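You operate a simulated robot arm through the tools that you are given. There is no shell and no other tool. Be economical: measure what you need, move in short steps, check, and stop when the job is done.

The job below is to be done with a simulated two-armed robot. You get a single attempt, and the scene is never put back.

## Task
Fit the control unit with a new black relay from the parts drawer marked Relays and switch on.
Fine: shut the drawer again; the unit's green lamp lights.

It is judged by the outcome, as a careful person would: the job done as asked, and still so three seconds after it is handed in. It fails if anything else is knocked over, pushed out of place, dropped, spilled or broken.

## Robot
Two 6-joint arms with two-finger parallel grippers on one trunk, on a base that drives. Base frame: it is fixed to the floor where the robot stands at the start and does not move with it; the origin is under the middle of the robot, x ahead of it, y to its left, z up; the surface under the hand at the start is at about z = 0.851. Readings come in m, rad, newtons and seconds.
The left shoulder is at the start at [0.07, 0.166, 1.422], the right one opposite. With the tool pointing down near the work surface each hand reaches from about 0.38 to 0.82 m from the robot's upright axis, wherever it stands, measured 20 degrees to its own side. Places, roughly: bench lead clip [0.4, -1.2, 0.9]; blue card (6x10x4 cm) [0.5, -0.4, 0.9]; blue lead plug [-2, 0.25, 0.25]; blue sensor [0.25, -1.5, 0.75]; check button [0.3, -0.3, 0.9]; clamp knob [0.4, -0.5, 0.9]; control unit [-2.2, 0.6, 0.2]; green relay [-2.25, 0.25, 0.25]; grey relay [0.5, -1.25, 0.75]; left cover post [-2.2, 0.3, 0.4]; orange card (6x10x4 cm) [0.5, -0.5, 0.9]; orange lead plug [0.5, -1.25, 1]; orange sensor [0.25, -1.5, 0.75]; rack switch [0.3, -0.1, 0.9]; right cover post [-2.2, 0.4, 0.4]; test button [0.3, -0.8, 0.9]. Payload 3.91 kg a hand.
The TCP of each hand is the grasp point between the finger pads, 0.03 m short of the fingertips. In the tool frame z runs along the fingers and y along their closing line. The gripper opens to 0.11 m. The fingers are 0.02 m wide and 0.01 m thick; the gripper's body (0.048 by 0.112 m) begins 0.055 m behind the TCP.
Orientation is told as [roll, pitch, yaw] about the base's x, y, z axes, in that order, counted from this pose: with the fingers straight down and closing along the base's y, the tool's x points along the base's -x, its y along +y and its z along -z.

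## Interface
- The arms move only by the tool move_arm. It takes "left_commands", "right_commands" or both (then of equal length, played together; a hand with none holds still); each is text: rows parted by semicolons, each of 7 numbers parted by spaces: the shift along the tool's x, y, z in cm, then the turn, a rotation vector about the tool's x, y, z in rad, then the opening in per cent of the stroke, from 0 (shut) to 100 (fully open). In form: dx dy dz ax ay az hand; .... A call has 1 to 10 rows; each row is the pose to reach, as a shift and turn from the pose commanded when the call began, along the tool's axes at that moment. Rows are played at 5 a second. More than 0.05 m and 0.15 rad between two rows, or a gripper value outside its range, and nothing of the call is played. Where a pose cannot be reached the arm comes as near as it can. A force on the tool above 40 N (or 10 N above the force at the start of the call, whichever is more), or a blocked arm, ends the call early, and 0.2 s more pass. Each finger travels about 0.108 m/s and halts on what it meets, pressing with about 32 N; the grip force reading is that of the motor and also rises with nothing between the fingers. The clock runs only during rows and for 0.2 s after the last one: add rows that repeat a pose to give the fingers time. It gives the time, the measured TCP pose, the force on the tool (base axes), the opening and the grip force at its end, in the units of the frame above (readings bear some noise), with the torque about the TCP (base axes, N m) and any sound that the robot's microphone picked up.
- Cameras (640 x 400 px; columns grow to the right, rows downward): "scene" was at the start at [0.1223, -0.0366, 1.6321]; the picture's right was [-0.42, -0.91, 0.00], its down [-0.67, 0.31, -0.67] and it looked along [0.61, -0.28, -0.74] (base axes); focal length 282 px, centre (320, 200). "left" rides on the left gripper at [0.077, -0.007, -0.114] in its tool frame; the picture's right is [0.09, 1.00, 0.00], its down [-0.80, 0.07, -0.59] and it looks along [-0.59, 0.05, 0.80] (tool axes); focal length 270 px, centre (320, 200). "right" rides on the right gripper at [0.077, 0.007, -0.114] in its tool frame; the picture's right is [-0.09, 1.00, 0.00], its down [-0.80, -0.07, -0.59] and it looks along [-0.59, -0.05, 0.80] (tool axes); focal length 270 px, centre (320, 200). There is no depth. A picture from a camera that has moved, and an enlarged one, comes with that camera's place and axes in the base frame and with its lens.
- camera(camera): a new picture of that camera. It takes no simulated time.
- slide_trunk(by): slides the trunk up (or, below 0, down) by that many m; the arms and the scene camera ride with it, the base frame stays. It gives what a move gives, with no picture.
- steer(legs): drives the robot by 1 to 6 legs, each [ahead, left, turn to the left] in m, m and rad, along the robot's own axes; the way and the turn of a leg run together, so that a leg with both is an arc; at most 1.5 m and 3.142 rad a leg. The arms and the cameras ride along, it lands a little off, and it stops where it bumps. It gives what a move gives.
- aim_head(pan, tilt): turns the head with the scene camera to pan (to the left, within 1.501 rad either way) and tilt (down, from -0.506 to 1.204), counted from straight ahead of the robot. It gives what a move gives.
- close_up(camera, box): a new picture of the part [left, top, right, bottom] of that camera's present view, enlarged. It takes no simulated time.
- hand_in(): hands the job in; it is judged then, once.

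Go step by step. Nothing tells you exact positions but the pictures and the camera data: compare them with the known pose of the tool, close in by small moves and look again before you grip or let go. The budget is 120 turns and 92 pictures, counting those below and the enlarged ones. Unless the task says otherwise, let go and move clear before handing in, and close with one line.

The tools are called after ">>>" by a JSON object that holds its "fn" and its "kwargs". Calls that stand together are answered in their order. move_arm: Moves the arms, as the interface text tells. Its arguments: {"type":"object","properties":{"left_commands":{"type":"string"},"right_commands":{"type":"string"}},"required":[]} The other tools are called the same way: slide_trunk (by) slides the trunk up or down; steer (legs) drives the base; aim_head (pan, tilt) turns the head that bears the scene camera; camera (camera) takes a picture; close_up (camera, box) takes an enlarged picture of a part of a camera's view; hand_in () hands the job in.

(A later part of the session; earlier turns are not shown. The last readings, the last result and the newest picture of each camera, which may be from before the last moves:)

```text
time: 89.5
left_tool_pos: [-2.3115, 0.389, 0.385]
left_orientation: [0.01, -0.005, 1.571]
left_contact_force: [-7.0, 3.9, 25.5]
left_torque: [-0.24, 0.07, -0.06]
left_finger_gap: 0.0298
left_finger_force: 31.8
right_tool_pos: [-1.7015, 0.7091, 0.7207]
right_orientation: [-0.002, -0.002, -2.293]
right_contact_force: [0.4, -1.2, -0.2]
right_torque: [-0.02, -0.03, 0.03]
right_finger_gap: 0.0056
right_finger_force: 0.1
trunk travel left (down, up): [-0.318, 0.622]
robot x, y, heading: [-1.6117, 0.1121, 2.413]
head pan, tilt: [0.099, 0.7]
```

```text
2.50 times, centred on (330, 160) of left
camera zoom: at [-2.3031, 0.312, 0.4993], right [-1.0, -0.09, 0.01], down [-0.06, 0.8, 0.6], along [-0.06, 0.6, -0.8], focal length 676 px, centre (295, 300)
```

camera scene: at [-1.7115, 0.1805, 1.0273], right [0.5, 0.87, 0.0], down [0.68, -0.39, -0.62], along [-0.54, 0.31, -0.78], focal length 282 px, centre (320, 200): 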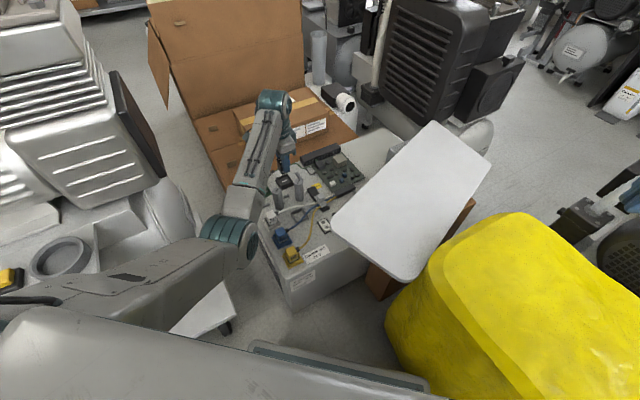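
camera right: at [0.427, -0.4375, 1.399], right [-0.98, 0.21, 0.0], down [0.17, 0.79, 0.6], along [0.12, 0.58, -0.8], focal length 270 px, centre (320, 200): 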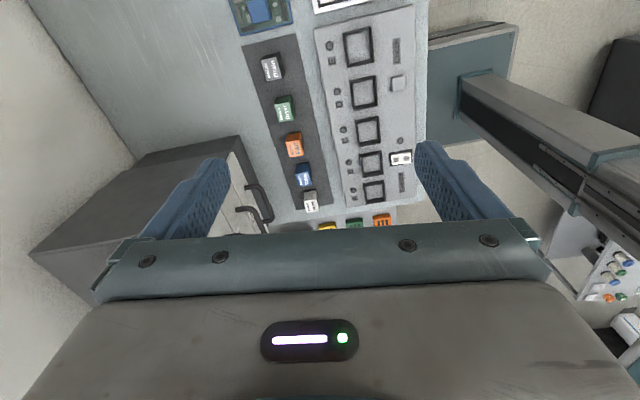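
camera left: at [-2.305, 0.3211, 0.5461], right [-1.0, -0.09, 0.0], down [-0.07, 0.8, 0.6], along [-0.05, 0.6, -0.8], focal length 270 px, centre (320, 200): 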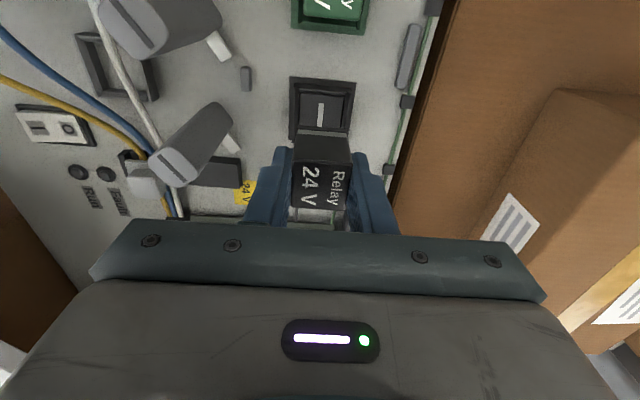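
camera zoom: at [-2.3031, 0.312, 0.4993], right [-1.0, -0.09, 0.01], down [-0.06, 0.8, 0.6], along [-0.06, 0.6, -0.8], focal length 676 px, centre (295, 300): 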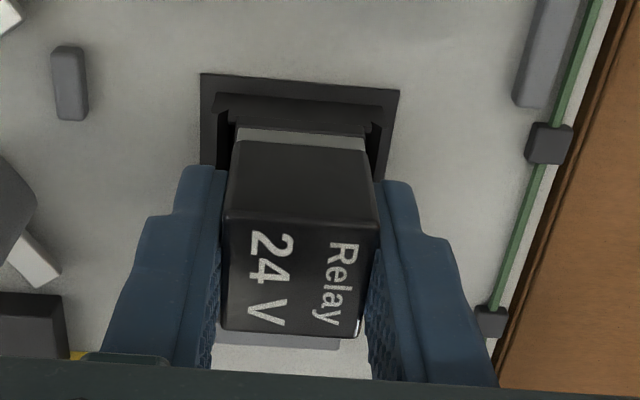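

Contact: 25 N up with a slight push towards −x and +y, so the relay sits on the frame edge a hair too far +x/−y. I ease up, shift 1 mm accordingly, and press again.

>>> {"fn": "move_arm", "kwargs": {"left_commands": "-0.05 0.05 -0.7 0 0 0 12;-0.1 0.12 -0.7 0 0 0 12;-0.1 0.12 -0.3 0 0 0 12;-0.1 0.12 0.1 0 0 0 12;-0.1 0.12 0.5 0 0 0 12"}}

>>> {"fn": "close_up", "kwargs": {"camera": "left", "box": [270, 90, 390, 190]}}

```text
time: 90.7
left_tool_pos: [-2.3106, 0.3895, 0.3785]
left_orientation: [0.008, -0.004, 1.571]
left_contact_force: [1.1, 3.5, 24.4]
left_torque: [-0.31, -0.21, 0.05]
left_finger_gap: 0.0293
left_finger_force: 32.1
right_tool_pos: [-1.7016, 0.7076, 0.7208]
right_orientation: [-0.001, -0.005, -2.295]
right_contact_force: [-0.2, -0.5, -0.8]
right_torque: [0.0, 0.02, -0.01]
right_finger_gap: 0.0053
right_finger_force: 0.1
trunk travel left (down, up): [-0.318, 0.622]
robot x, y, heading: [-1.6096, 0.1159, 2.421]
head pan, tilt: [0.099, 0.7]
```

```text
4.00 times, centred on (330, 140) of left
camera zoom: at [-2.3024, 0.3121, 0.4939], right [-1.0, -0.09, 0.01], down [-0.07, 0.8, 0.6], along [-0.06, 0.6, -0.8], focal length 1081 px, centre (280, 440)
```

zoom: 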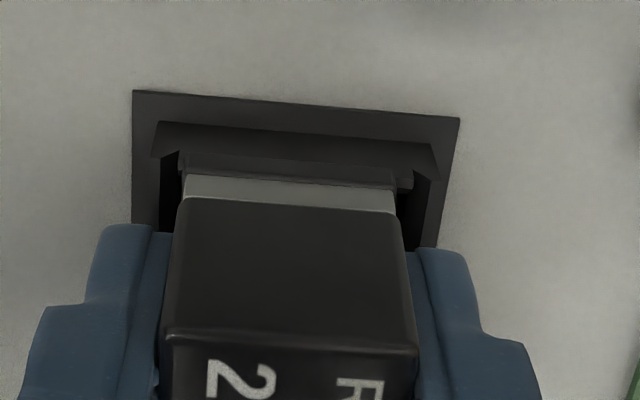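

It sank a further 6 mm. I keep pressing with a slight further shift in +y.

>>> {"fn": "move_arm", "kwargs": {"left_commands": "-0.08 0 0.2 0 0 0 12;-0.12 0 0.5 0 0 0 12;-0.12 0 0.8 0 0 0 12;-0.12 0 1 0 0 0 12"}}

>>> {"fn": "close_up", "kwargs": {"camera": "left", "box": [270, 90, 390, 190]}}

>>> {"fn": "close_up", "kwargs": {"camera": "scene", "box": [280, 220, 350, 290]}}

```text
time: 91.4
left_tool_pos: [-2.3112, 0.3903, 0.3766]
left_orientation: [0.002, -0.001, 1.572]
left_contact_force: [10.6, -6.9, 23.4]
left_torque: [-0.46, -0.7, -0.1]
left_finger_gap: 0.0291
left_finger_force: 32.1
right_tool_pos: [-1.7024, 0.7071, 0.7208]
right_orientation: [-0.002, -0.002, -2.294]
right_contact_force: [-0.4, 0.3, 0.1]
right_torque: [0.0, 0.04, -0.02]
right_finger_gap: 0.0056
right_finger_force: 0.1
trunk travel left (down, up): [-0.318, 0.622]
robot x, y, heading: [-1.6074, 0.1134, 2.418]
head pan, tilt: [0.099, 0.7]
stopped in row 3 (left hand): the force on the tool passed its limit at 44 N (the readings are from after the stop); the commanded pose is now the measured one
```

```text
4.00 times, centred on (330, 140) of left
camera zoom: at [-2.3033, 0.3134, 0.4913], right [-1.0, -0.09, 0.0], down [-0.07, 0.8, 0.6], along [-0.06, 0.59, -0.8], focal length 1081 px, centre (280, 440)
```

zoom: 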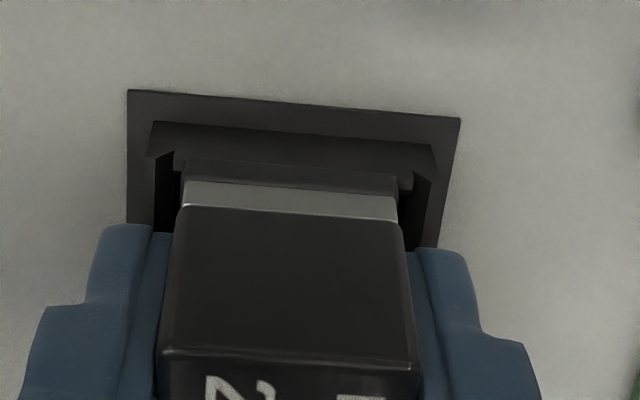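

```text
5.71 times, centred on (315, 255) of scene
camera zoom: at [-1.7112, 0.1907, 1.0439], right [0.58, 0.81, 0.0], down [0.52, -0.37, -0.77], along [-0.62, 0.45, -0.64], focal length 1612 px, centre (349, -114)
```

zoom: 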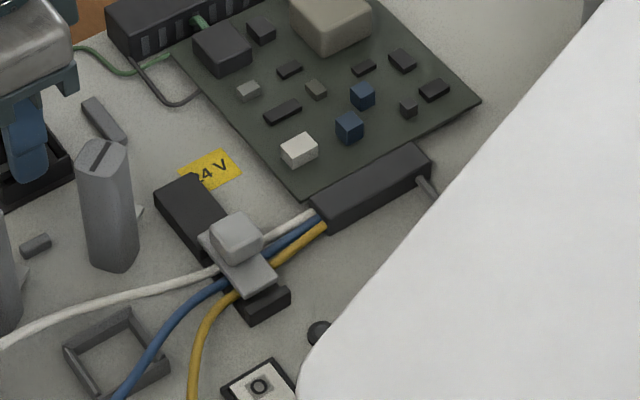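

It is stuck about 2 mm further, now with side forces in +x/−y, meaning I overshot. I relax, shift back 0.6 mm each way and press again.

>>> {"fn": "move_arm", "kwargs": {"left_commands": "0 0 -0.3 0 0 0 12;0.05 -0.08 -0.2 0 0 0 12;0.05 -0.08 0.1 0 0 0 12;0.05 -0.08 0.4 0 0 0 12;0.05 -0.08 0.7 0 0 0 12;0.05 -0.08 1 0 0 0 12"}}

>>> {"fn": "close_up", "kwargs": {"camera": "left", "box": [270, 90, 390, 190]}}

```text
time: 92.3
left_tool_pos: [-2.3124, 0.3909, 0.3753]
left_orientation: [0.007, -0.004, 1.571]
left_contact_force: [13.8, -9.1, 24.0]
left_torque: [-0.58, -0.88, -0.01]
left_finger_gap: 0.0291
left_finger_force: 32.0
right_tool_pos: [-1.7023, 0.7079, 0.7207]
right_orientation: [-0.002, -0.002, -2.294]
right_contact_force: [0.1, -1.0, 0.6]
right_torque: [0.03, 0.01, -0.02]
right_finger_gap: 0.0057
right_finger_force: 0.0
trunk travel left (down, up): [-0.318, 0.622]
robot x, y, heading: [-1.6066, 0.11, 2.419]
head pan, tilt: [0.099, 0.7]
stopped in row 4 (left hand): the force on the tool passed its limit at 43 N (the readings are from after the stop); the commanded pose is now the measured one
```

```text
4.00 times, centred on (330, 140) of left
camera zoom: at [-2.3034, 0.3131, 0.491], right [-1.0, -0.09, 0.01], down [-0.07, 0.8, 0.6], along [-0.06, 0.6, -0.8], focal length 1081 px, centre (280, 440)
```

zoom: 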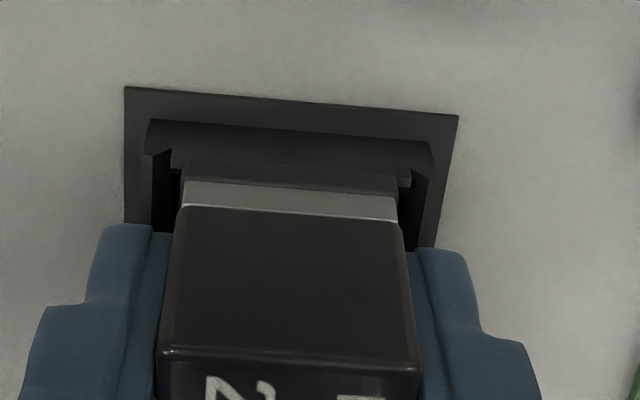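

The sideways force is still there because the pose drifted when the move was cut off. I lift 4 mm, re-centre at the spot where side forces were smallest, and press with finer steps.

>>> {"fn": "move_arm", "kwargs": {"left_commands": "0 0 -0.4 0 0 0 10;0.1 -0.18 -0.4 0 0 0 10;0.1 -0.18 -0.2 0 0 0 10;0.1 -0.18 0 0 0 0 10;0.1 -0.18 0.15 0 0 0 10;0.1 -0.18 0.3 0 0 0 10;0.1 -0.18 0.3 0 0 0 10"}}

```text
time: 93.7
left_tool_pos: [-2.3124, 0.3913, 0.3762]
left_orientation: [0.011, -0.009, 1.571]
left_contact_force: [14.6, -10.4, 24.4]
left_torque: [-0.6, -0.87, -0.08]
left_finger_gap: 0.0291
left_finger_force: 31.7
right_tool_pos: [-1.7024, 0.709, 0.7213]
right_orientation: [-0.003, -0.001, -2.295]
right_contact_force: [0.0, 0.3, 0.2]
right_torque: [-0.03, 0.0, -0.02]
right_finger_gap: 0.0053
right_finger_force: 0.0
trunk travel left (down, up): [-0.318, 0.622]
robot x, y, heading: [-1.6101, 0.1145, 2.422]
head pan, tilt: [0.099, 0.7]
stopped in row 6 (left hand): the force on the tool passed its limit at 41 N (the readings are from after the stop); the commanded pose is now the measured one
```

The tool also picked up a small tilt. I lift fully free, straighten it, re-centre and take a fresh look before pressing again.

>>> {"fn": "move_arm", "kwargs": {"left_commands": "0 0 -0.5 0 0 0 10;0 0 -1.2 0.005 0.005 0 10;0.1 -0.15 -1.2 0.011 0.009 0 10;0.1 -0.15 -1.2 0.011 0.009 0 10"}}

>>> {"fn": "close_up", "kwargs": {"camera": "left", "box": [260, 80, 400, 190]}}

```text
time: 94.7
left_tool_pos: [-2.3116, 0.3892, 0.3835]
left_orientation: [-0.004, 0.002, 1.571]
left_contact_force: [-0.2, 0.2, -0.7]
left_torque: [0.0, 0.01, 0.01]
left_finger_gap: 0.0291
left_finger_force: 32.1
right_tool_pos: [-1.7047, 0.7105, 0.7202]
right_orientation: [0.002, -0.003, -2.295]
right_contact_force: [-0.4, -0.1, 0.2]
right_torque: [0.02, 0.0, -0.02]
right_finger_gap: 0.0055
right_finger_force: 0.2
trunk travel left (down, up): [-0.318, 0.622]
robot x, y, heading: [-1.6097, 0.1154, 2.422]
head pan, tilt: [0.099, 0.7]
```

```text
3.64 times, centred on (330, 135) of left
camera zoom: at [-2.3046, 0.3134, 0.4984], right [-1.0, -0.09, 0.0], down [-0.07, 0.8, 0.59], along [-0.05, 0.59, -0.81], focal length 983 px, centre (284, 436)
```

zoom: 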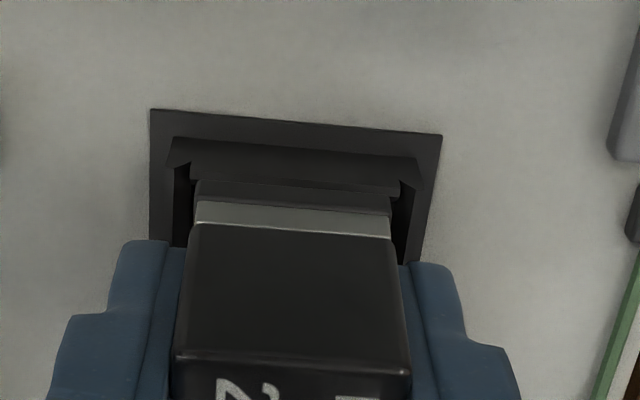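

Measuring again, the relay has slipped up in the grip by ~12 mm, and its lower edge sits ~3 mm too far −y against the socket opening (35.5 mm wide, centre ≈[−2.3118, 0.3937]). I shift +3.2 mm in y and lower gently.

>>> {"fn": "move_arm", "kwargs": {"left_commands": "-0.32 0.04 0 0 0 0 12;-0.32 0.04 0 0 0 0 12;-0.32 0.04 0.4 0 0 0 12;-0.32 0.04 0.8 0 0 0 12;-0.32 0.04 1.1 0 0 0 12;-0.32 0.04 1.3 0 0 0 12"}}

>>> {"fn": "close_up", "kwargs": {"camera": "left", "box": [260, 80, 400, 190]}}

```text
time: 96.1
left_tool_pos: [-2.312, 0.3939, 0.3751]
left_orientation: [0.005, -0.003, 1.571]
left_contact_force: [-0.6, -2.8, 27.8]
left_torque: [-0.11, -0.54, -0.07]
left_finger_gap: 0.0292
left_finger_force: 31.7
right_tool_pos: [-1.7031, 0.7084, 0.7217]
right_orientation: [-0.003, -0.002, -2.294]
right_contact_force: [1.2, -0.2, -0.2]
right_torque: [-0.01, 0.0, 0.0]
right_finger_gap: 0.0055
right_finger_force: 0.0
trunk travel left (down, up): [-0.318, 0.622]
robot x, y, heading: [-1.6089, 0.1082, 2.423]
head pan, tilt: [0.099, 0.7]
```

```text
3.64 times, centred on (330, 135) of left
camera zoom: at [-2.3036, 0.3168, 0.4912], right [-1.0, -0.09, 0.0], down [-0.07, 0.8, 0.6], along [-0.06, 0.59, -0.8], focal length 983 px, centre (284, 436)
```

zoom: 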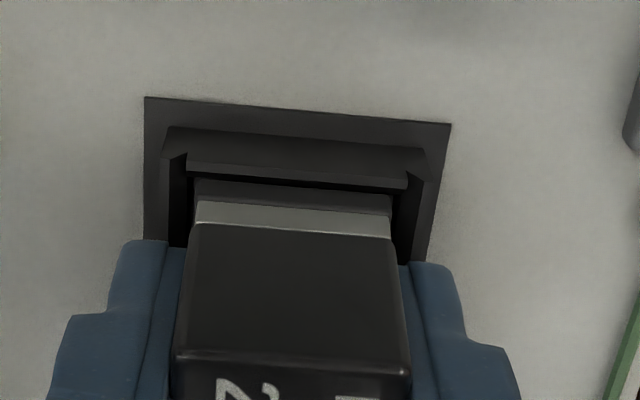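

The force is now purely vertical and a gap shows around the relay inside the frame, so probably the fingertips rest on the frame. I let go here so the relay settles in its socket, then rise to look and press from above.

>>> {"fn": "move_arm", "kwargs": {"left_commands": "0 0 -0.5 0 0 0 14;0 0 -0.6 0 0 0 32;0 0 -0.6 0 0 0 45;0 0 -0.6 0 0 0 45;0 0 -3 0 0 0 45;0 0 -6 0 0 0 45;0 0 -8 0 0 0 45;0 0 -8 0 0 0 45"}}

>>> {"fn": "close_up", "kwargs": {"camera": "left", "box": [220, 40, 420, 190]}}

>>> {"fn": "close_up", "kwargs": {"camera": "scene", "box": [230, 180, 350, 290]}}

```text
time: 97.9
left_tool_pos: [-2.3114, 0.3941, 0.448]
left_orientation: [-0.006, 0.002, 1.572]
left_contact_force: [0.0, 1.2, -0.5]
left_torque: [-0.03, -0.02, 0.02]
left_finger_gap: 0.0495
left_finger_force: 0.1
right_tool_pos: [-1.7058, 0.7102, 0.7202]
right_orientation: [0.002, -0.002, -2.294]
right_contact_force: [0.0, 0.2, -0.7]
right_torque: [0.0, -0.02, 0.0]
right_finger_gap: 0.0054
right_finger_force: 0.1
trunk travel left (down, up): [-0.318, 0.622]
robot x, y, heading: [-1.6159, 0.1091, 2.419]
head pan, tilt: [0.099, 0.7]
```

```text
2.67 times, centred on (320, 115) of left
camera zoom: at [-2.3051, 0.3173, 0.5639], right [-1.0, -0.09, 0.0], down [-0.07, 0.8, 0.59], along [-0.05, 0.59, -0.81], focal length 721 px, centre (320, 427)
```

zoom: 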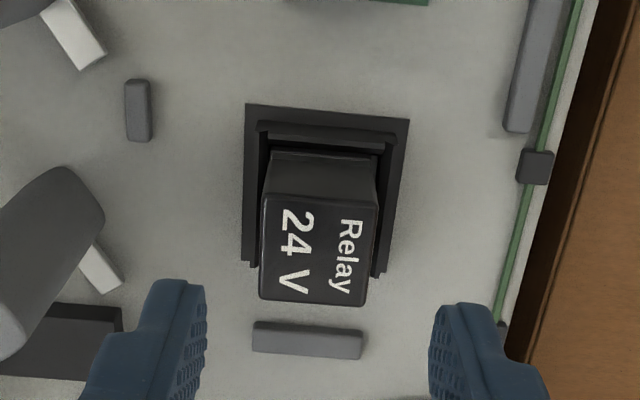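

```text
3.64 times, centred on (290, 235) of scene
camera zoom: at [-1.7153, 0.1926, 1.0433], right [0.58, 0.81, 0.0], down [0.52, -0.38, -0.76], along [-0.62, 0.45, -0.64], focal length 1026 px, centre (429, 73)
```

zoom: 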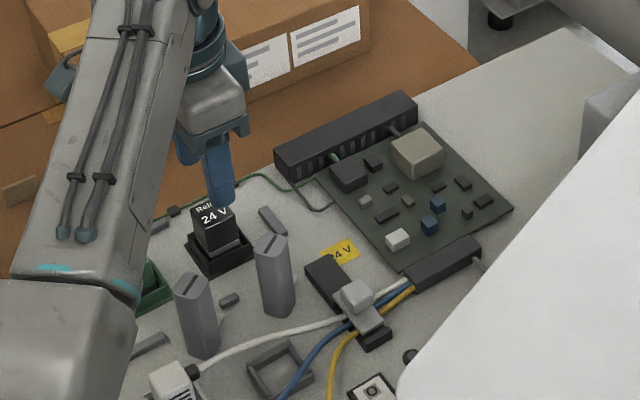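

The relay stands upright inside its socket with the band now hidden. I close the fingers and press on its top to seat it fully.

>>> {"fn": "move_arm", "kwargs": {"left_commands": "-0.15 0 0 0.004 0 0 20;-0.15 0 0 0.004 0 0 0;-0.15 0 0 0.004 0 0 0;-0.15 0 1.5 0.004 0 0 0;-0.15 0 2.7 0.004 0 0 0;-0.15 0 3.4 0.004 0 0 0;-0.15 0 4 0.004 0 0 0;-0.15 0 4.6 0.004 0 0 0;-0.15 0 5.2 0.004 0 0 0;-0.15 0 5.8 0.004 0 0 0"}}

```text
time: 100.0
left_tool_pos: [-2.314, 0.3958, 0.4075]
left_orientation: [0.004, -0.004, 1.572]
left_contact_force: [5.3, -4.1, 27.2]
left_torque: [-0.15, -0.21, -0.03]
left_finger_gap: 0.0
left_finger_force: 31.6
right_tool_pos: [-1.703, 0.7091, 0.7204]
right_orientation: [0.0, -0.002, -2.294]
right_contact_force: [-0.1, 0.0, -0.3]
right_torque: [0.0, -0.02, 0.01]
right_finger_gap: 0.0054
right_finger_force: 0.1
trunk travel left (down, up): [-0.318, 0.622]
robot x, y, heading: [-1.6079, 0.114, 2.42]
head pan, tilt: [0.099, 0.7]
stopped in row 10 (left hand): the force on the tool passed its limit at 44 N (the readings are from after the stop); the commanded pose is now the measured one
```

The press stopped at 44 N with the relay's top at z≈0.3775. I rise and compare it with the seated green relay.

>>> {"fn": "move_arm", "kwargs": {"left_commands": "0 0 -3 0 0 0 0;5 0 -6 0 0 0 0;9 0 -8 0 0 0 0;9 0 -8 0 0 0 0"}}

>>> {"fn": "camera", "kwargs": {"camera": "left"}}

>>> {"fn": "close_up", "kwargs": {"camera": "scene", "box": [250, 210, 320, 280]}}

```text
refused: row 2 steps farther than a row can; nothing moved
```

```text
24 pictures are left
camera left: at [-2.3068, 0.319, 0.5216], right [-1.0, -0.09, 0.0], down [-0.07, 0.8, 0.6], along [-0.06, 0.6, -0.8], focal length 270 px, centre (320, 200)
```

left: 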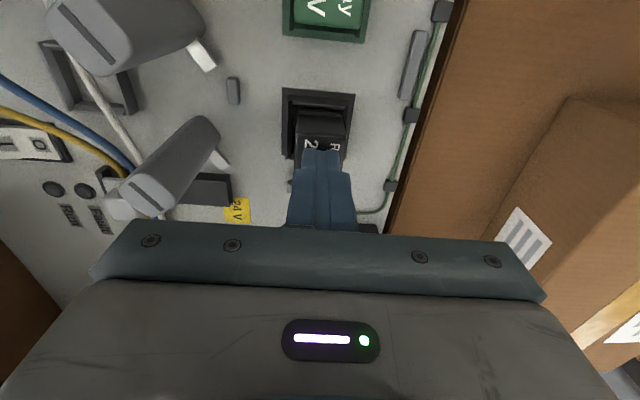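

```text
5.71 times, centred on (285, 245) of scene
camera zoom: at [-1.7121, 0.1912, 1.044], right [0.58, 0.81, 0.0], down [0.52, -0.37, -0.77], along [-0.62, 0.45, -0.64], focal length 1612 px, centre (520, -57)
```

zoom: 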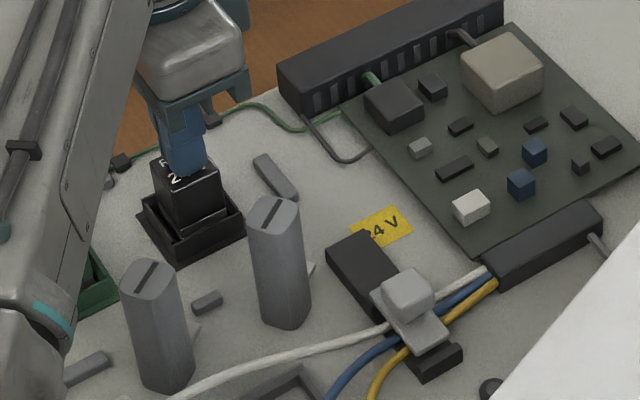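

The relay's grey band still peeks just above the frame, so it isn't quite seated. I press again, building the force in steps below the cutoff.

>>> {"fn": "move_arm", "kwargs": {"left_commands": "0.05 -0.2 -0.8 0 0 0 0;0.05 -0.25 -0.3 0 0 0 0;0.05 -0.25 0.3 0 0 0 0;0.05 -0.25 0.7 0 0 0 0;0.05 -0.25 0.95 0 0 0 0;0.05 -0.25 1.1 0 0 0 0;0.05 -0.25 1.1 0 0 0 0"}}

>>> {"fn": "move_arm", "kwargs": {"left_commands": "0 0 0.15 0 0 0 0;0 0 0.25 0 0 0 0;0 0 0.3 0 0 0 0;0 0 0.3 0 0 0 0"}}

```text
time: 101.0
left_tool_pos: [-2.3138, 0.3964, 0.4069]
left_orientation: [0.011, -0.012, 1.573]
left_contact_force: [6.2, -4.4, 25.7]
left_torque: [-0.22, -0.25, -0.03]
left_finger_gap: 0.0
left_finger_force: 32.3
right_tool_pos: [-1.704, 0.7093, 0.7204]
right_orientation: [-0.001, -0.001, -2.294]
right_contact_force: [-0.4, 0.0, -0.4]
right_torque: [-0.01, 0.01, -0.02]
right_finger_gap: 0.0056
right_finger_force: 0.1
trunk travel left (down, up): [-0.318, 0.622]
robot x, y, heading: [-1.6084, 0.1139, 2.42]
head pan, tilt: [0.099, 0.7]
stopped in row 4 (left hand): the force on the tool passed its limit at 43 N (the readings are from after the stop); the commanded pose is now the measured one
```

```text
time: 101.8
left_tool_pos: [-2.3151, 0.3972, 0.4072]
left_orientation: [0.013, -0.014, 1.571]
left_contact_force: [9.5, -5.8, 24.5]
left_torque: [-0.36, -0.33, 0.01]
left_finger_gap: 0.0
left_finger_force: 32.0
right_tool_pos: [-1.7042, 0.7084, 0.7211]
right_orientation: [-0.001, -0.002, -2.293]
right_contact_force: [-0.1, 0.8, 0.1]
right_torque: [-0.01, -0.01, -0.02]
right_finger_gap: 0.0057
right_finger_force: 0.2
trunk travel left (down, up): [-0.318, 0.622]
robot x, y, heading: [-1.6071, 0.1155, 2.425]
head pan, tilt: [0.099, 0.7]
stopped in row 4 (left hand): the force on the tool passed its limit at 40 N (the readings are from after the stop); the commanded pose is now the measured one
```

The top doesn't yield at 43 N, so it may already be home. I rise and shift to where the hand camera sees both relays side by side.

>>> {"fn": "move_arm", "kwargs": {"left_commands": "0 0 -4 0.006 0.007 0 0;0 0 -8 0.013 0.014 0 0;0 0 -12 0.013 0.014 0 0;4.5 0 -12 0.013 0.014 0 0;9 0 -12 0.013 0.014 0 0;13 0 -12 0.013 0.014 0 0;13 0 -12 0.013 0.014 0 0"}}

>>> {"fn": "close_up", "kwargs": {"camera": "left", "box": [230, 20, 430, 200]}}

```text
time: 103.4
left_tool_pos: [-2.3567, 0.2801, 0.4728]
left_orientation: [-0.003, 0.003, 1.572]
left_contact_force: [0.3, -0.6, -0.1]
left_torque: [-0.04, 0.0, 0.03]
left_finger_gap: 0.0001
left_finger_force: 31.8
left hand out of reach, approached as far as the arm can: row 3, 4, 5, 6, 7
right_tool_pos: [-1.7046, 0.7089, 0.7188]
right_orientation: [0.002, -0.001, -2.295]
right_contact_force: [0.7, -0.1, -0.7]
right_torque: [-0.03, -0.01, -0.02]
right_finger_gap: 0.0053
right_finger_force: 0.0
trunk travel left (down, up): [-0.318, 0.622]
robot x, y, heading: [-1.6103, 0.1135, 2.421]
head pan, tilt: [0.099, 0.7]
```

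```text
2.22 times, centred on (330, 110) of left
camera zoom: at [-2.3495, 0.2037, 0.5886], right [-1.0, -0.09, 0.0], down [-0.07, 0.8, 0.59], along [-0.05, 0.59, -0.81], focal length 601 px, centre (298, 400)
```

zoom: 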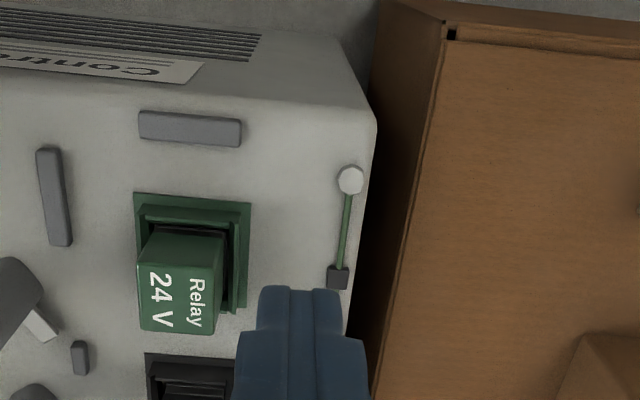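

Green's top works out at z≈0.378, the same as the black one's 0.3775, so it seems seated. I move 8.5 cm in +y to see the black relay from the same relative viewpoint for comparison.

>>> {"fn": "move_arm", "kwargs": {"left_commands": "-4 0 0 0 0 0 0;-8 0 0 0 0 0 0;-8 0 0 0 0 0 0"}}

>>> {"fn": "close_up", "kwargs": {"camera": "left", "box": [230, 20, 430, 200]}}

```text
time: 104.2
left_tool_pos: [-2.3532, 0.3614, 0.4725]
left_orientation: [-0.005, 0.004, 1.571]
left_contact_force: [0.5, 0.3, 0.5]
left_torque: [-0.01, -0.03, 0.0]
left_finger_gap: 0.0
left_finger_force: 32.0
right_tool_pos: [-1.7051, 0.7102, 0.7204]
right_orientation: [0.001, 0.0, -2.293]
right_contact_force: [-0.3, -1.1, 0.0]
right_torque: [-0.01, -0.02, -0.01]
right_finger_gap: 0.0054
right_finger_force: 0.0
trunk travel left (down, up): [-0.318, 0.622]
robot x, y, heading: [-1.6115, 0.1135, 2.422]
head pan, tilt: [0.099, 0.7]
```

```text
2.22 times, centred on (330, 110) of left
camera zoom: at [-2.3464, 0.2845, 0.5881], right [-1.0, -0.09, 0.0], down [-0.07, 0.8, 0.59], along [-0.05, 0.59, -0.81], focal length 601 px, centre (298, 400)
```

zoom: 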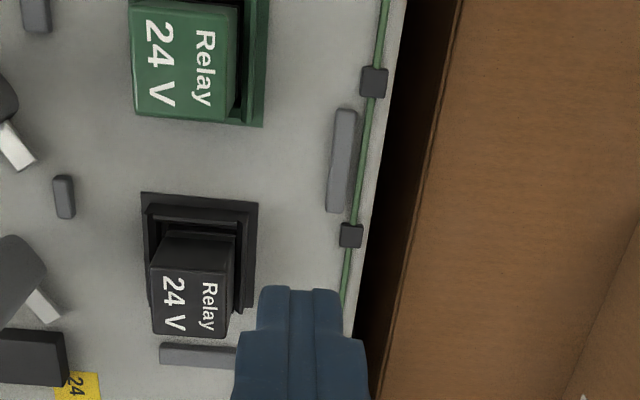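

They look much alike, though the black one may be ~2 mm off towards −x/+y. I zoom in on both for detail.

>>> {"fn": "close_up", "kwargs": {"camera": "left", "box": [265, 15, 345, 80]}}

>>> {"fn": "close_up", "kwargs": {"camera": "left", "box": [265, 100, 345, 175]}}

```text
6.15 times, centred on (305, 48) of left
camera zoom: at [-2.3464, 0.2845, 0.5881], right [-1.0, -0.09, 0.0], down [-0.07, 0.8, 0.59], along [-0.05, 0.59, -0.81], focal length 1663 px, centre (412, 1138)
```

zoom: 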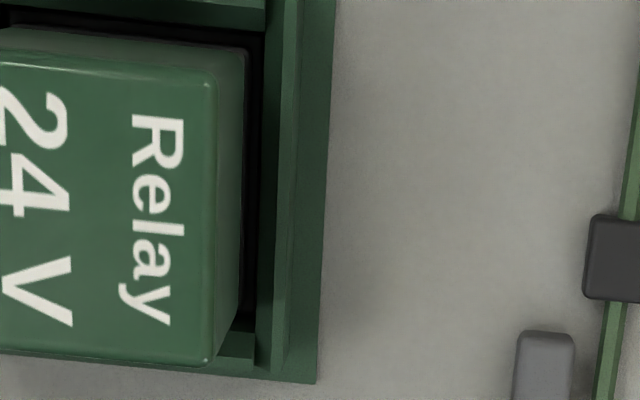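

```text
5.33 times, centred on (305, 138) of left
camera zoom: at [-2.3464, 0.2845, 0.5881], right [-1.0, -0.09, 0.0], down [-0.07, 0.8, 0.59], along [-0.05, 0.59, -0.81], focal length 1442 px, centre (400, 533)
```

zoom: 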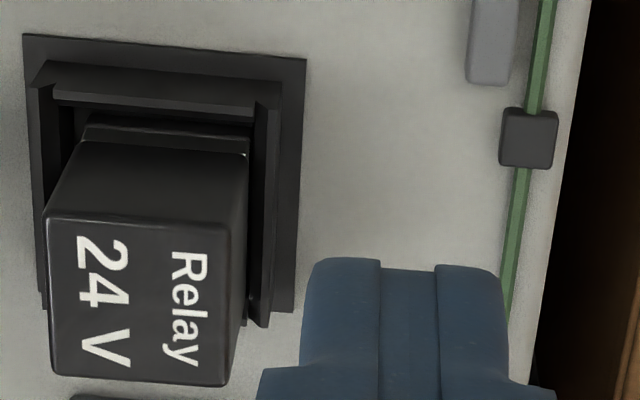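

Careful measurement: the black relay sits ~2 mm too far −x and ~2.5 mm too far +y, and about 9 mm higher than the green one, so it is not home yet. I regrip it at its top part.

>>> {"fn": "move_arm", "kwargs": {"left_commands": "-1.8 -2 0 0 0 0 25;-3.5 -3.95 0 -0.005 -0.004 0 48;-3.5 -3.95 0 -0.005 -0.004 0 48;-3.5 -3.95 3 -0.005 -0.004 0 48;-3.5 -3.95 6 -0.005 -0.004 0 48;-3.5 -3.95 8.4 -0.005 -0.004 0 48;-3.5 -3.95 8.4 -0.005 -0.004 0 48"}}

>>> {"fn": "close_up", "kwargs": {"camera": "left", "box": [230, 60, 410, 220]}}

```text
time: 105.8
left_tool_pos: [-2.3139, 0.396, 0.3834]
left_orientation: [0.0, 0.003, 1.572]
left_contact_force: [-0.4, -0.2, 0.3]
left_torque: [-0.02, 0.0, -0.01]
left_finger_gap: 0.0528
left_finger_force: 0.1
right_tool_pos: [-1.7045, 0.7096, 0.7202]
right_orientation: [0.002, -0.002, -2.294]
right_contact_force: [-0.1, -0.9, -0.3]
right_torque: [0.0, -0.04, -0.04]
right_finger_gap: 0.0053
right_finger_force: 0.0
trunk travel left (down, up): [-0.318, 0.622]
robot x, y, heading: [-1.609, 0.1149, 2.42]
head pan, tilt: [0.099, 0.7]
```

```text
2.50 times, centred on (320, 140) of left
camera zoom: at [-2.3076, 0.3182, 0.4998], right [-1.0, -0.09, 0.0], down [-0.07, 0.8, 0.59], along [-0.05, 0.59, -0.8], focal length 676 px, centre (320, 350)
```

zoom: 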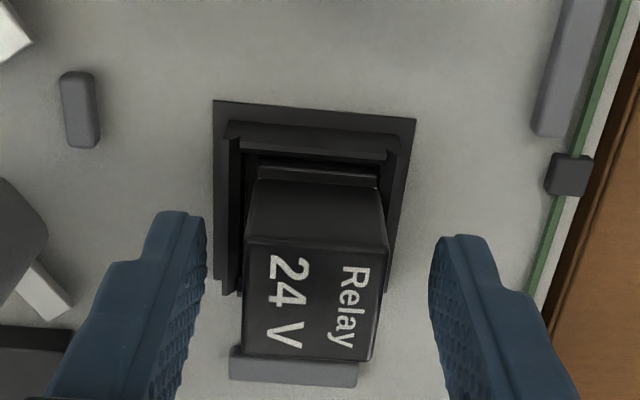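

The relay leans towards the −x/+y corner of the opening. I close with the hand centred on the socket's x, nudge −2.5 mm in y, then press.

>>> {"fn": "move_arm", "kwargs": {"left_commands": "0 -0.2 -0.5 0 0 0 48;0 -0.2 -0.5 0 0 0 30;0 -0.2 -0.5 0 0 0 12;0 -0.2 -0.5 0 0 0 12;0.15 -0.2 -0.5 0 0 0 12;0.25 -0.2 -0.5 0 0 0 12;0.25 -0.2 -0.1 0 0 0 12;0.25 -0.2 0.3 0 0 0 12;0.25 -0.2 0.6 0 0 0 12;0.25 -0.2 0.6 0 0 0 12"}}

>>> {"fn": "close_up", "kwargs": {"camera": "left", "box": [230, 60, 410, 220]}}

```text
time: 108.0
left_tool_pos: [-2.3134, 0.3909, 0.3809]
left_orientation: [0.01, -0.003, 1.572]
left_contact_force: [-2.8, 3.4, 29.6]
left_torque: [0.19, -0.03, 0.04]
left_finger_gap: 0.0289
left_finger_force: 31.8
right_tool_pos: [-1.7023, 0.7087, 0.7206]
right_orientation: [-0.002, -0.002, -2.294]
right_contact_force: [-0.1, 0.0, -0.4]
right_torque: [0.03, -0.02, 0.02]
right_finger_gap: 0.0055
right_finger_force: 0.0
trunk travel left (down, up): [-0.318, 0.622]
robot x, y, heading: [-1.6127, 0.1151, 2.422]
head pan, tilt: [0.099, 0.7]
```

```text
2.50 times, centred on (320, 140) of left
camera zoom: at [-2.3048, 0.3145, 0.497], right [-1.0, -0.09, 0.01], down [-0.07, 0.8, 0.6], along [-0.06, 0.59, -0.8], focal length 676 px, centre (320, 350)
```

zoom: 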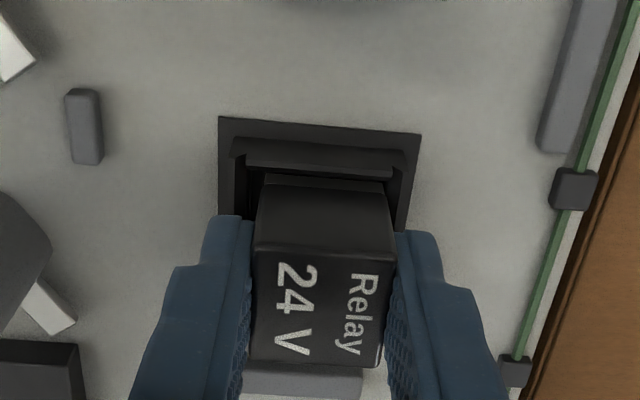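

Comparing pixel offsets from the identical viewpoint, black and green have the same height within measuring error, so it is most likely bottomed. I centre it in the opening (+1 mm y, +1 mm x), press once more, release and rise.

>>> {"fn": "move_arm", "kwargs": {"left_commands": "-0.05 -0.05 -0.3 0.005 0.003 0 12;-0.12 -0.1 -0.3 0.01 0.003 0 12;-0.12 -0.1 0.1 0.01 0.003 0 12;-0.12 -0.1 0.35 0.01 0.003 0 12;-0.12 -0.1 0.35 0.01 0.003 0 12"}}

>>> {"fn": "move_arm", "kwargs": {"left_commands": "0 0 -0.3 0 0 0 16;0 0 -0.4 0 0 0 35;0 0 -0.4 0 0 0 48;0 0 -0.4 0 0 0 48;0 0 -3 0 0 0 48;0 0 -6.5 0 0 0 48;0 0 -6.5 0 0 0 48"}}

>>> {"fn": "close_up", "kwargs": {"camera": "left", "box": [230, 40, 390, 180]}}

```text
time: 109.2
left_tool_pos: [-2.3132, 0.3916, 0.381]
left_orientation: [-0.001, -0.003, 1.572]
left_contact_force: [4.8, -2.7, 22.6]
left_torque: [-0.14, -0.22, -0.07]
left_finger_gap: 0.029
left_finger_force: 32.0
right_tool_pos: [-1.7032, 0.7086, 0.7206]
right_orientation: [-0.001, -0.003, -2.293]
right_contact_force: [-0.1, -0.2, 0.8]
right_torque: [0.0, 0.0, 0.0]
right_finger_gap: 0.0056
right_finger_force: 0.1
trunk travel left (down, up): [-0.318, 0.622]
robot x, y, heading: [-1.6058, 0.1131, 2.417]
head pan, tilt: [0.099, 0.7]
stopped in row 5 (left hand): the force on the tool passed its limit at 41 N (the readings are from after the stop); the commanded pose is now the measured one
```

```text
time: 110.8
left_tool_pos: [-2.3108, 0.3901, 0.4403]
left_orientation: [-0.005, 0.003, 1.573]
left_contact_force: [-0.6, 0.1, -0.2]
left_torque: [-0.02, -0.01, 0.0]
left_finger_gap: 0.0529
left_finger_force: 0.1
right_tool_pos: [-1.7053, 0.7095, 0.72]
right_orientation: [0.002, -0.002, -2.294]
right_contact_force: [-0.1, 0.3, -0.2]
right_torque: [0.0, -0.05, 0.01]
right_finger_gap: 0.0054
right_finger_force: 0.1
trunk travel left (down, up): [-0.318, 0.622]
robot x, y, heading: [-1.6081, 0.1162, 2.422]
head pan, tilt: [0.099, 0.7]
```

```text
2.86 times, centred on (310, 110) of left
camera zoom: at [-2.3052, 0.3138, 0.5556], right [-1.0, -0.09, -0.01], down [-0.08, 0.8, 0.59], along [-0.05, 0.59, -0.81], focal length 772 px, centre (349, 457)
```

zoom: 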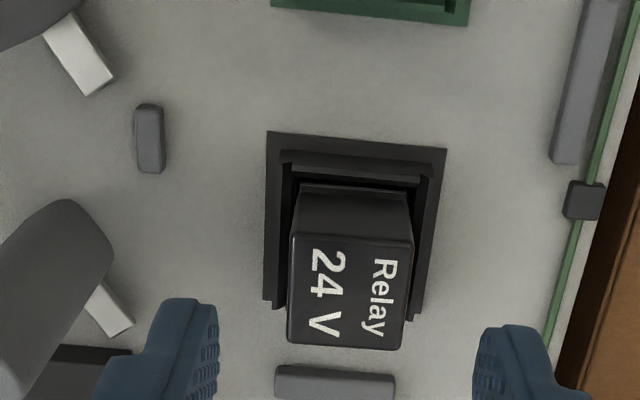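

The relay now stands centred. I zoom tightly at its foot to judge whether the flange and band are inside the frame.

>>> {"fn": "close_up", "kwargs": {"camera": "left", "box": [285, 82, 350, 122]}}

>>> {"fn": "close_up", "kwargs": {"camera": "scene", "box": [255, 215, 300, 260]}}

```text
9.85 times, centred on (318, 102) of left
camera zoom: at [-2.3052, 0.3138, 0.5556], right [-1.0, -0.09, -0.01], down [-0.08, 0.8, 0.59], along [-0.05, 0.59, -0.81], focal length 2661 px, centre (345, 1165)
```

zoom: 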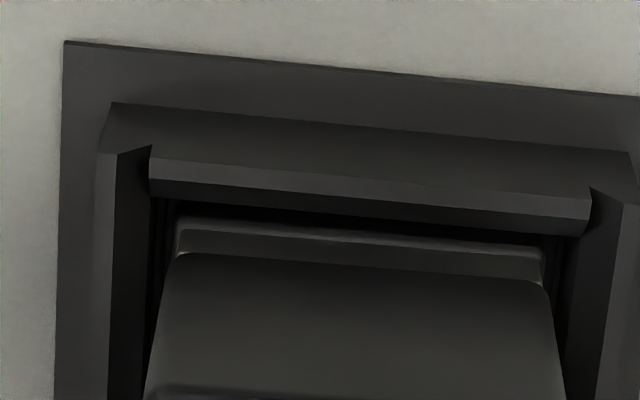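

```text
8.89 times, centred on (278, 238) of scene
camera zoom: at [-1.7152, 0.1922, 1.0433], right [0.58, 0.81, 0.0], down [0.52, -0.37, -0.76], along [-0.62, 0.44, -0.64], focal length 2507 px, centre (698, -133)
```

zoom: 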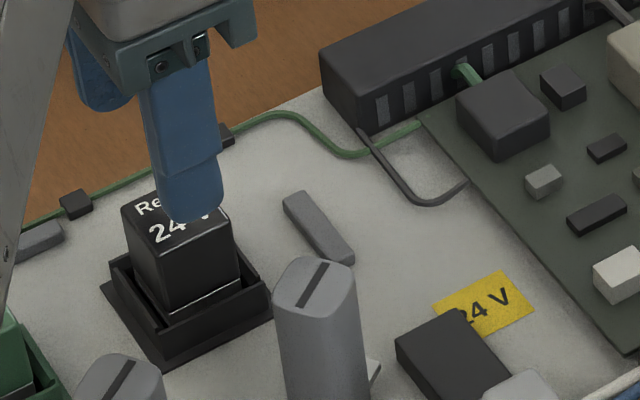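

The relay stands deep within the ~1 cm high frame, only a thin line of the band showing. Next is the switch: 'I' end at ≈[−2.095, 0.418], 'O' at ≈[−2.118, 0.417], near a tilted white panel. I raise the trunk 15 cm, close the fingers, and bring the hand over the switch, leaning away from the panel.

>>> {"fn": "slide_trunk", "kwargs": {"by": 0.15}}

>>> {"fn": "move_arm", "kwargs": {"left_commands": "-0.5 -4 0 0.07 0 0 20;-1 -8 0 0.14 0 0 0;-1.7 -12 0 0.2 0 0 0;-2.3 -16.5 0 0.27 0 0 0;-2.8 -20.8 0 0.3 0 0 0;-2.8 -20.8 0 0.3 0 0 0"}}

>>> {"fn": "camera", "kwargs": {"camera": "left"}}

>>> {"fn": "camera", "kwargs": {"camera": "scene"}}

```text
time: 112.5
left_tool_pos: [-2.3114, 0.3906, 0.5898]
left_orientation: [-0.007, 0.003, 1.572]
left_contact_force: [-0.5, 0.3, 0.3]
left_torque: [-0.02, 0.0, -0.01]
left_finger_gap: 0.0528
left_finger_force: 0.0
right_tool_pos: [-1.7051, 0.7096, 0.8702]
right_orientation: [0.002, -0.003, -2.292]
right_contact_force: [0.1, 0.2, 0.1]
right_torque: [0.04, 0.01, 0.0]
right_finger_gap: 0.0056
right_finger_force: 0.1
trunk travel left (down, up): [-0.468, 0.472]
robot x, y, heading: [-1.6104, 0.109, 2.421]
head pan, tilt: [0.099, 0.7]
```

```text
time: 113.9
left_tool_pos: [-2.1212, 0.4548, 0.5266]
left_orientation: [-0.307, 0.003, 1.574]
left_contact_force: [-0.6, 0.1, 0.6]
left_torque: [-0.01, 0.0, 0.0]
left_finger_gap: 0.0
left_finger_force: 32.1
left hand out of reach, approached as far as the arm can: row 2, 3, 4, 5, 6
right_tool_pos: [-1.7056, 0.7085, 0.8701]
right_orientation: [0.003, 0.001, -2.293]
right_contact_force: [0.4, 0.0, 0.1]
right_torque: [-0.01, 0.0, -0.02]
right_finger_gap: 0.0055
right_finger_force: 0.1
trunk travel left (down, up): [-0.468, 0.472]
robot x, y, heading: [-1.6133, 0.1106, 2.421]
head pan, tilt: [0.099, 0.7]
```

```text
13 pictures are left
camera left: at [-2.1483, 0.378, 0.639], right [-0.95, -0.09, -0.3], down [-0.25, 0.8, 0.54], along [0.19, 0.59, -0.78], focal length 270 px, centre (320, 200)
```

left: 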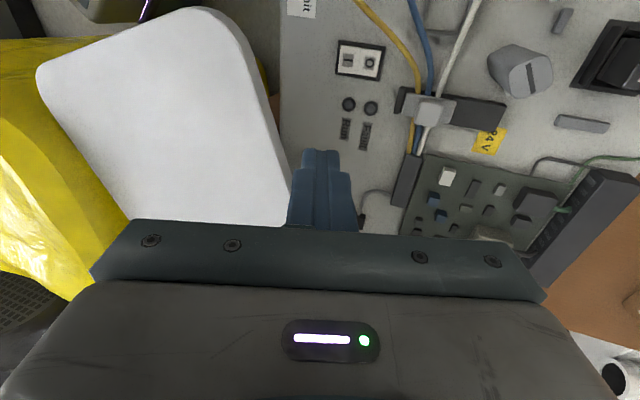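

```text
12 pictures are left
camera scene: at [-1.7157, 0.192, 1.1933], right [0.58, 0.81, 0.0], down [0.52, -0.37, -0.76], along [-0.62, 0.44, -0.64], focal length 282 px, centre (320, 200)
```

scene: 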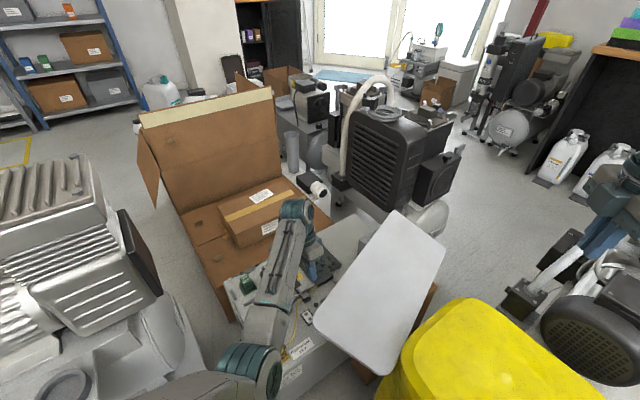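

The panel's edge lies at about x −2.06, z 0.47 beside the switch, so I lean the hand further (0.6 rad) away from it before descending; switch 'I' end ≈[−2.09, 0.421, 0.35].

>>> {"fn": "move_arm", "kwargs": {"left_commands": "1.7 1.4 1.1 0.1 0 0 0;3.4 2.8 2.3 0.2 0 0 0;3.4 2.8 2.3 0.3 0 0 0;3.4 2.7 5 0.3 0 0 0;3.4 2.5 8 0.3 0 0 0;3.4 2.3 10 0.3 0 0 0;3.4 2.3 10 0.3 0 0 0"}}

>>> {"fn": "camera", "kwargs": {"camera": "left"}}

>>> {"fn": "close_up", "kwargs": {"camera": "scene", "box": [230, 230, 370, 350]}}

```text
time: 115.5
left_tool_pos: [-2.1143, 0.419, 0.427]
left_orientation: [-0.607, 0.003, 1.573]
left_contact_force: [-1.4, -0.8, 0.1]
left_torque: [0.02, 0.0, 0.01]
left_finger_gap: 0.0
left_finger_force: 32.2
left hand out of reach, approached as far as the arm can: row 1, 2, 3
right_tool_pos: [-1.7045, 0.709, 0.871]
right_orientation: [0.003, -0.003, -2.293]
right_contact_force: [0.0, 0.3, 0.1]
right_torque: [0.01, 0.01, 0.02]
right_finger_gap: 0.0054
right_finger_force: 0.0
trunk travel left (down, up): [-0.468, 0.472]
robot x, y, heading: [-1.6091, 0.1125, 2.422]
head pan, tilt: [0.099, 0.7]
```

```text
11 pictures are left
camera left: at [-2.1725, 0.3433, 0.5258], right [-0.82, -0.09, -0.57], down [-0.4, 0.8, 0.45], along [0.41, 0.59, -0.69], focal length 270 px, centre (320, 200)
```

left: 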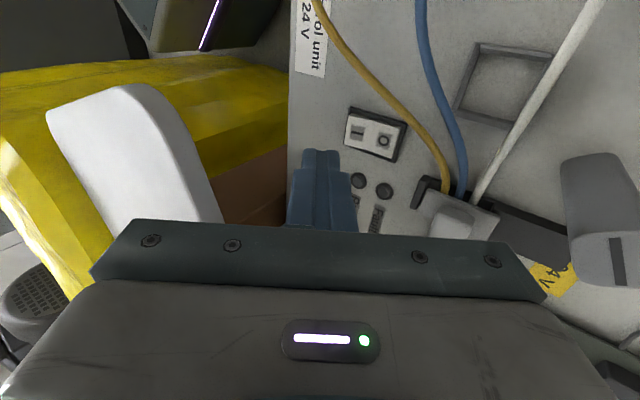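

```text
3.33 times, centred on (300, 290) of scene
camera zoom: at [-1.7152, 0.1922, 1.1933], right [0.58, 0.81, 0.0], down [0.52, -0.37, -0.76], along [-0.62, 0.44, -0.64], focal length 940 px, centre (387, -100)
```

zoom: 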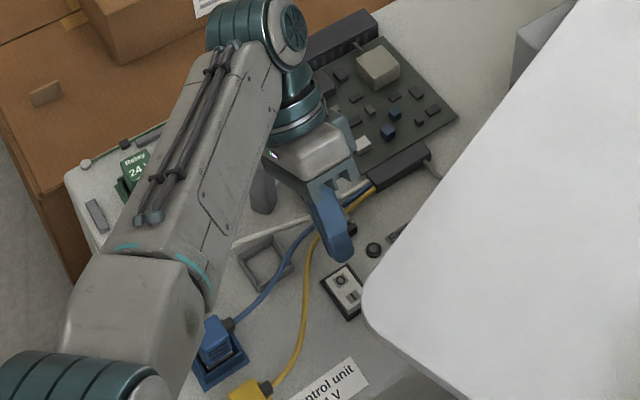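

Triangulated, the 'I' end is at ≈[−2.091, 0.416, 0.346]. I go down with the lowest finger edge over it and press.

>>> {"fn": "move_arm", "kwargs": {"left_commands": "0.2 -0.4 1.5 0 0 0 0;0.2 0.5 3 0 0 0 0;0.2 1.39 4.5 0 0 0 0;0.2 1.7 4.95 0 0 0 0;0.2 2 5.4 0 0 0 0;0.2 2.24 5.74 0 0 0 0;0.2 2.24 5.74 0 0 0 0"}}

>>> {"fn": "close_up", "kwargs": {"camera": "left", "box": [270, 60, 430, 220]}}

```text
time: 117.1
left_tool_pos: [-2.099, 0.4209, 0.369]
left_orientation: [-0.606, 0.004, 1.573]
left_contact_force: [0.3, -0.2, 0.7]
left_torque: [0.04, -0.03, 0.01]
left_finger_gap: 0.0
left_finger_force: 32.1
right_tool_pos: [-1.7057, 0.7106, 0.8698]
right_orientation: [0.002, 0.0, -2.293]
right_contact_force: [0.2, 0.7, 0.2]
right_torque: [0.0, -0.02, 0.02]
right_finger_gap: 0.0054
right_finger_force: 0.1
trunk travel left (down, up): [-0.468, 0.472]
robot x, y, heading: [-1.6101, 0.1155, 2.418]
head pan, tilt: [0.099, 0.7]
```

```text
2.50 times, centred on (350, 140) of left
camera zoom: at [-2.1584, 0.3444, 0.4668], right [-0.82, -0.09, -0.57], down [-0.4, 0.8, 0.45], along [0.41, 0.59, -0.69], focal length 676 px, centre (245, 350)
```

zoom: 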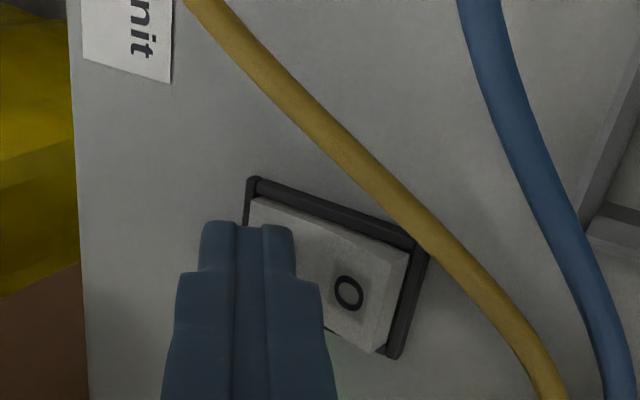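

The fingertip covers the 'I' end, still without contact. I press down further in small steps.

>>> {"fn": "move_arm", "kwargs": {"left_commands": "0.2 0.17 0.25 0 0 0 0;0.3 0.34 0.5 0 0 0 0;0.3 0.51 0.74 0 0 0 0;0.3 0.68 0.99 0 0 0 0;0.3 0.85 1.24 0 0 0 0;0.3 0.85 1.24 0 0 0 0"}}

>>> {"fn": "close_up", "kwargs": {"camera": "left", "box": [270, 60, 430, 220]}}

```text
time: 117.9
left_tool_pos: [-2.0993, 0.4201, 0.367]
left_orientation: [-0.606, -0.007, 1.571]
left_contact_force: [9.8, -13.3, 29.1]
left_torque: [-0.48, -0.6, -0.19]
left_finger_gap: 0.0
left_finger_force: 31.7
right_tool_pos: [-1.7022, 0.7066, 0.871]
right_orientation: [0.001, 0.001, -2.292]
right_contact_force: [-0.2, 1.1, -0.2]
right_torque: [-0.02, -0.03, -0.03]
right_finger_gap: 0.0054
right_finger_force: 0.1
trunk travel left (down, up): [-0.468, 0.472]
robot x, y, heading: [-1.6102, 0.1124, 2.424]
head pan, tilt: [0.099, 0.7]
stopped in row 3 (left hand): the force on the tool passed its limit at 44 N (the readings are from after the stop); the commanded pose is now the measured one
```

```text
2.50 times, centred on (350, 140) of left
camera zoom: at [-2.1588, 0.3433, 0.4653], right [-0.82, -0.09, -0.57], down [-0.4, 0.8, 0.45], along [0.42, 0.6, -0.69], focal length 676 px, centre (245, 350)
```

zoom: 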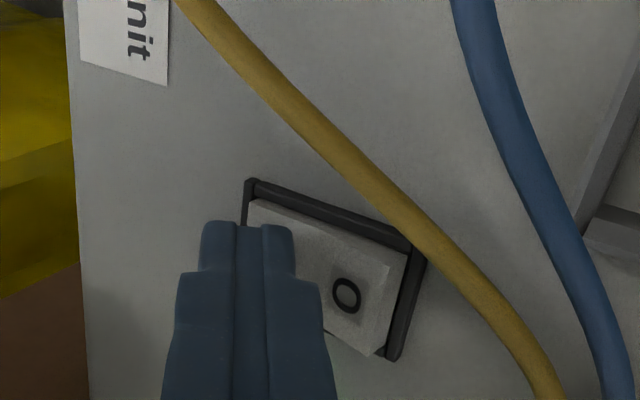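

It pressed against the rocker with 44 N. I back off upward and look at the switch and lamps.

>>> {"fn": "move_arm", "kwargs": {"left_commands": "0 -1.5 -3 0 0 0 0;0 -1.5 -6 0 0 0 0;0 0 -8 0 0 0 0;0 0 -8 0 0 0 0"}}

>>> {"fn": "close_up", "kwargs": {"camera": "left", "box": [280, 60, 480, 220]}}

```text
time: 118.9
left_tool_pos: [-2.1466, 0.4217, 0.4293]
left_orientation: [-0.606, -0.004, 1.573]
left_contact_force: [0.0, -0.2, 0.4]
left_torque: [-0.01, 0.0, -0.02]
left_finger_gap: 0.0
left_finger_force: 31.7
right_tool_pos: [-1.7036, 0.7101, 0.8699]
right_orientation: [0.001, -0.001, -2.293]
right_contact_force: [0.4, 0.2, 0.4]
right_torque: [-0.01, -0.01, 0.02]
right_finger_gap: 0.0057
right_finger_force: 0.0
trunk travel left (down, up): [-0.468, 0.472]
robot x, y, heading: [-1.6063, 0.1139, 2.426]
head pan, tilt: [0.099, 0.7]
```

```text
2.50 times, centred on (380, 140) of left
camera zoom: at [-2.205, 0.3444, 0.5284], right [-0.82, -0.09, -0.57], down [-0.4, 0.8, 0.45], along [0.41, 0.6, -0.69], focal length 676 px, centre (170, 350)
```

zoom: 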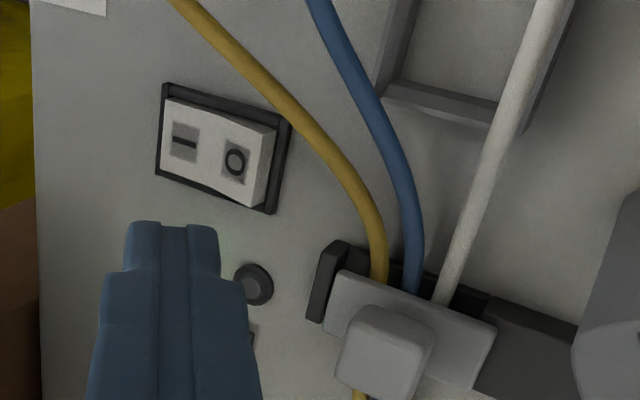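

The rocker is now tipped to 'I', and a faint green glow shows behind the finger. I move aside to see the lamps.

>>> {"fn": "move_arm", "kwargs": {"left_commands": "0 3 -4 0 0 0 0;0 6 -7 0 0 0 0;0 6 -7 0 0 0 0"}}

>>> {"fn": "camera", "kwargs": {"camera": "left"}}

```text
time: 119.7
left_tool_pos: [-2.2354, 0.4169, 0.4574]
left_orientation: [-0.605, -0.005, 1.573]
left_contact_force: [-0.1, -0.2, 0.0]
left_torque: [0.01, 0.04, -0.03]
left_finger_gap: 0.0
left_finger_force: 31.9
left hand out of reach, approached as far as the arm can: row 2, 3
right_tool_pos: [-1.7064, 0.7095, 0.8701]
right_orientation: [0.002, -0.001, -2.295]
right_contact_force: [0.9, -0.4, -0.8]
right_torque: [0.02, -0.05, 0.03]
right_finger_gap: 0.0054
right_finger_force: 0.1
trunk travel left (down, up): [-0.468, 0.472]
robot x, y, heading: [-1.6067, 0.1132, 2.419]
head pan, tilt: [0.099, 0.7]
```

```text
6 pictures are left
camera left: at [-2.2937, 0.3401, 0.5553], right [-0.82, -0.09, -0.57], down [-0.4, 0.8, 0.45], along [0.41, 0.6, -0.69], focal length 270 px, centre (320, 200)
```

left: 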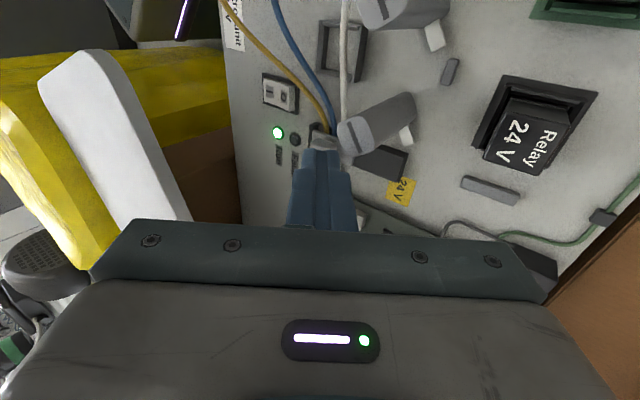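

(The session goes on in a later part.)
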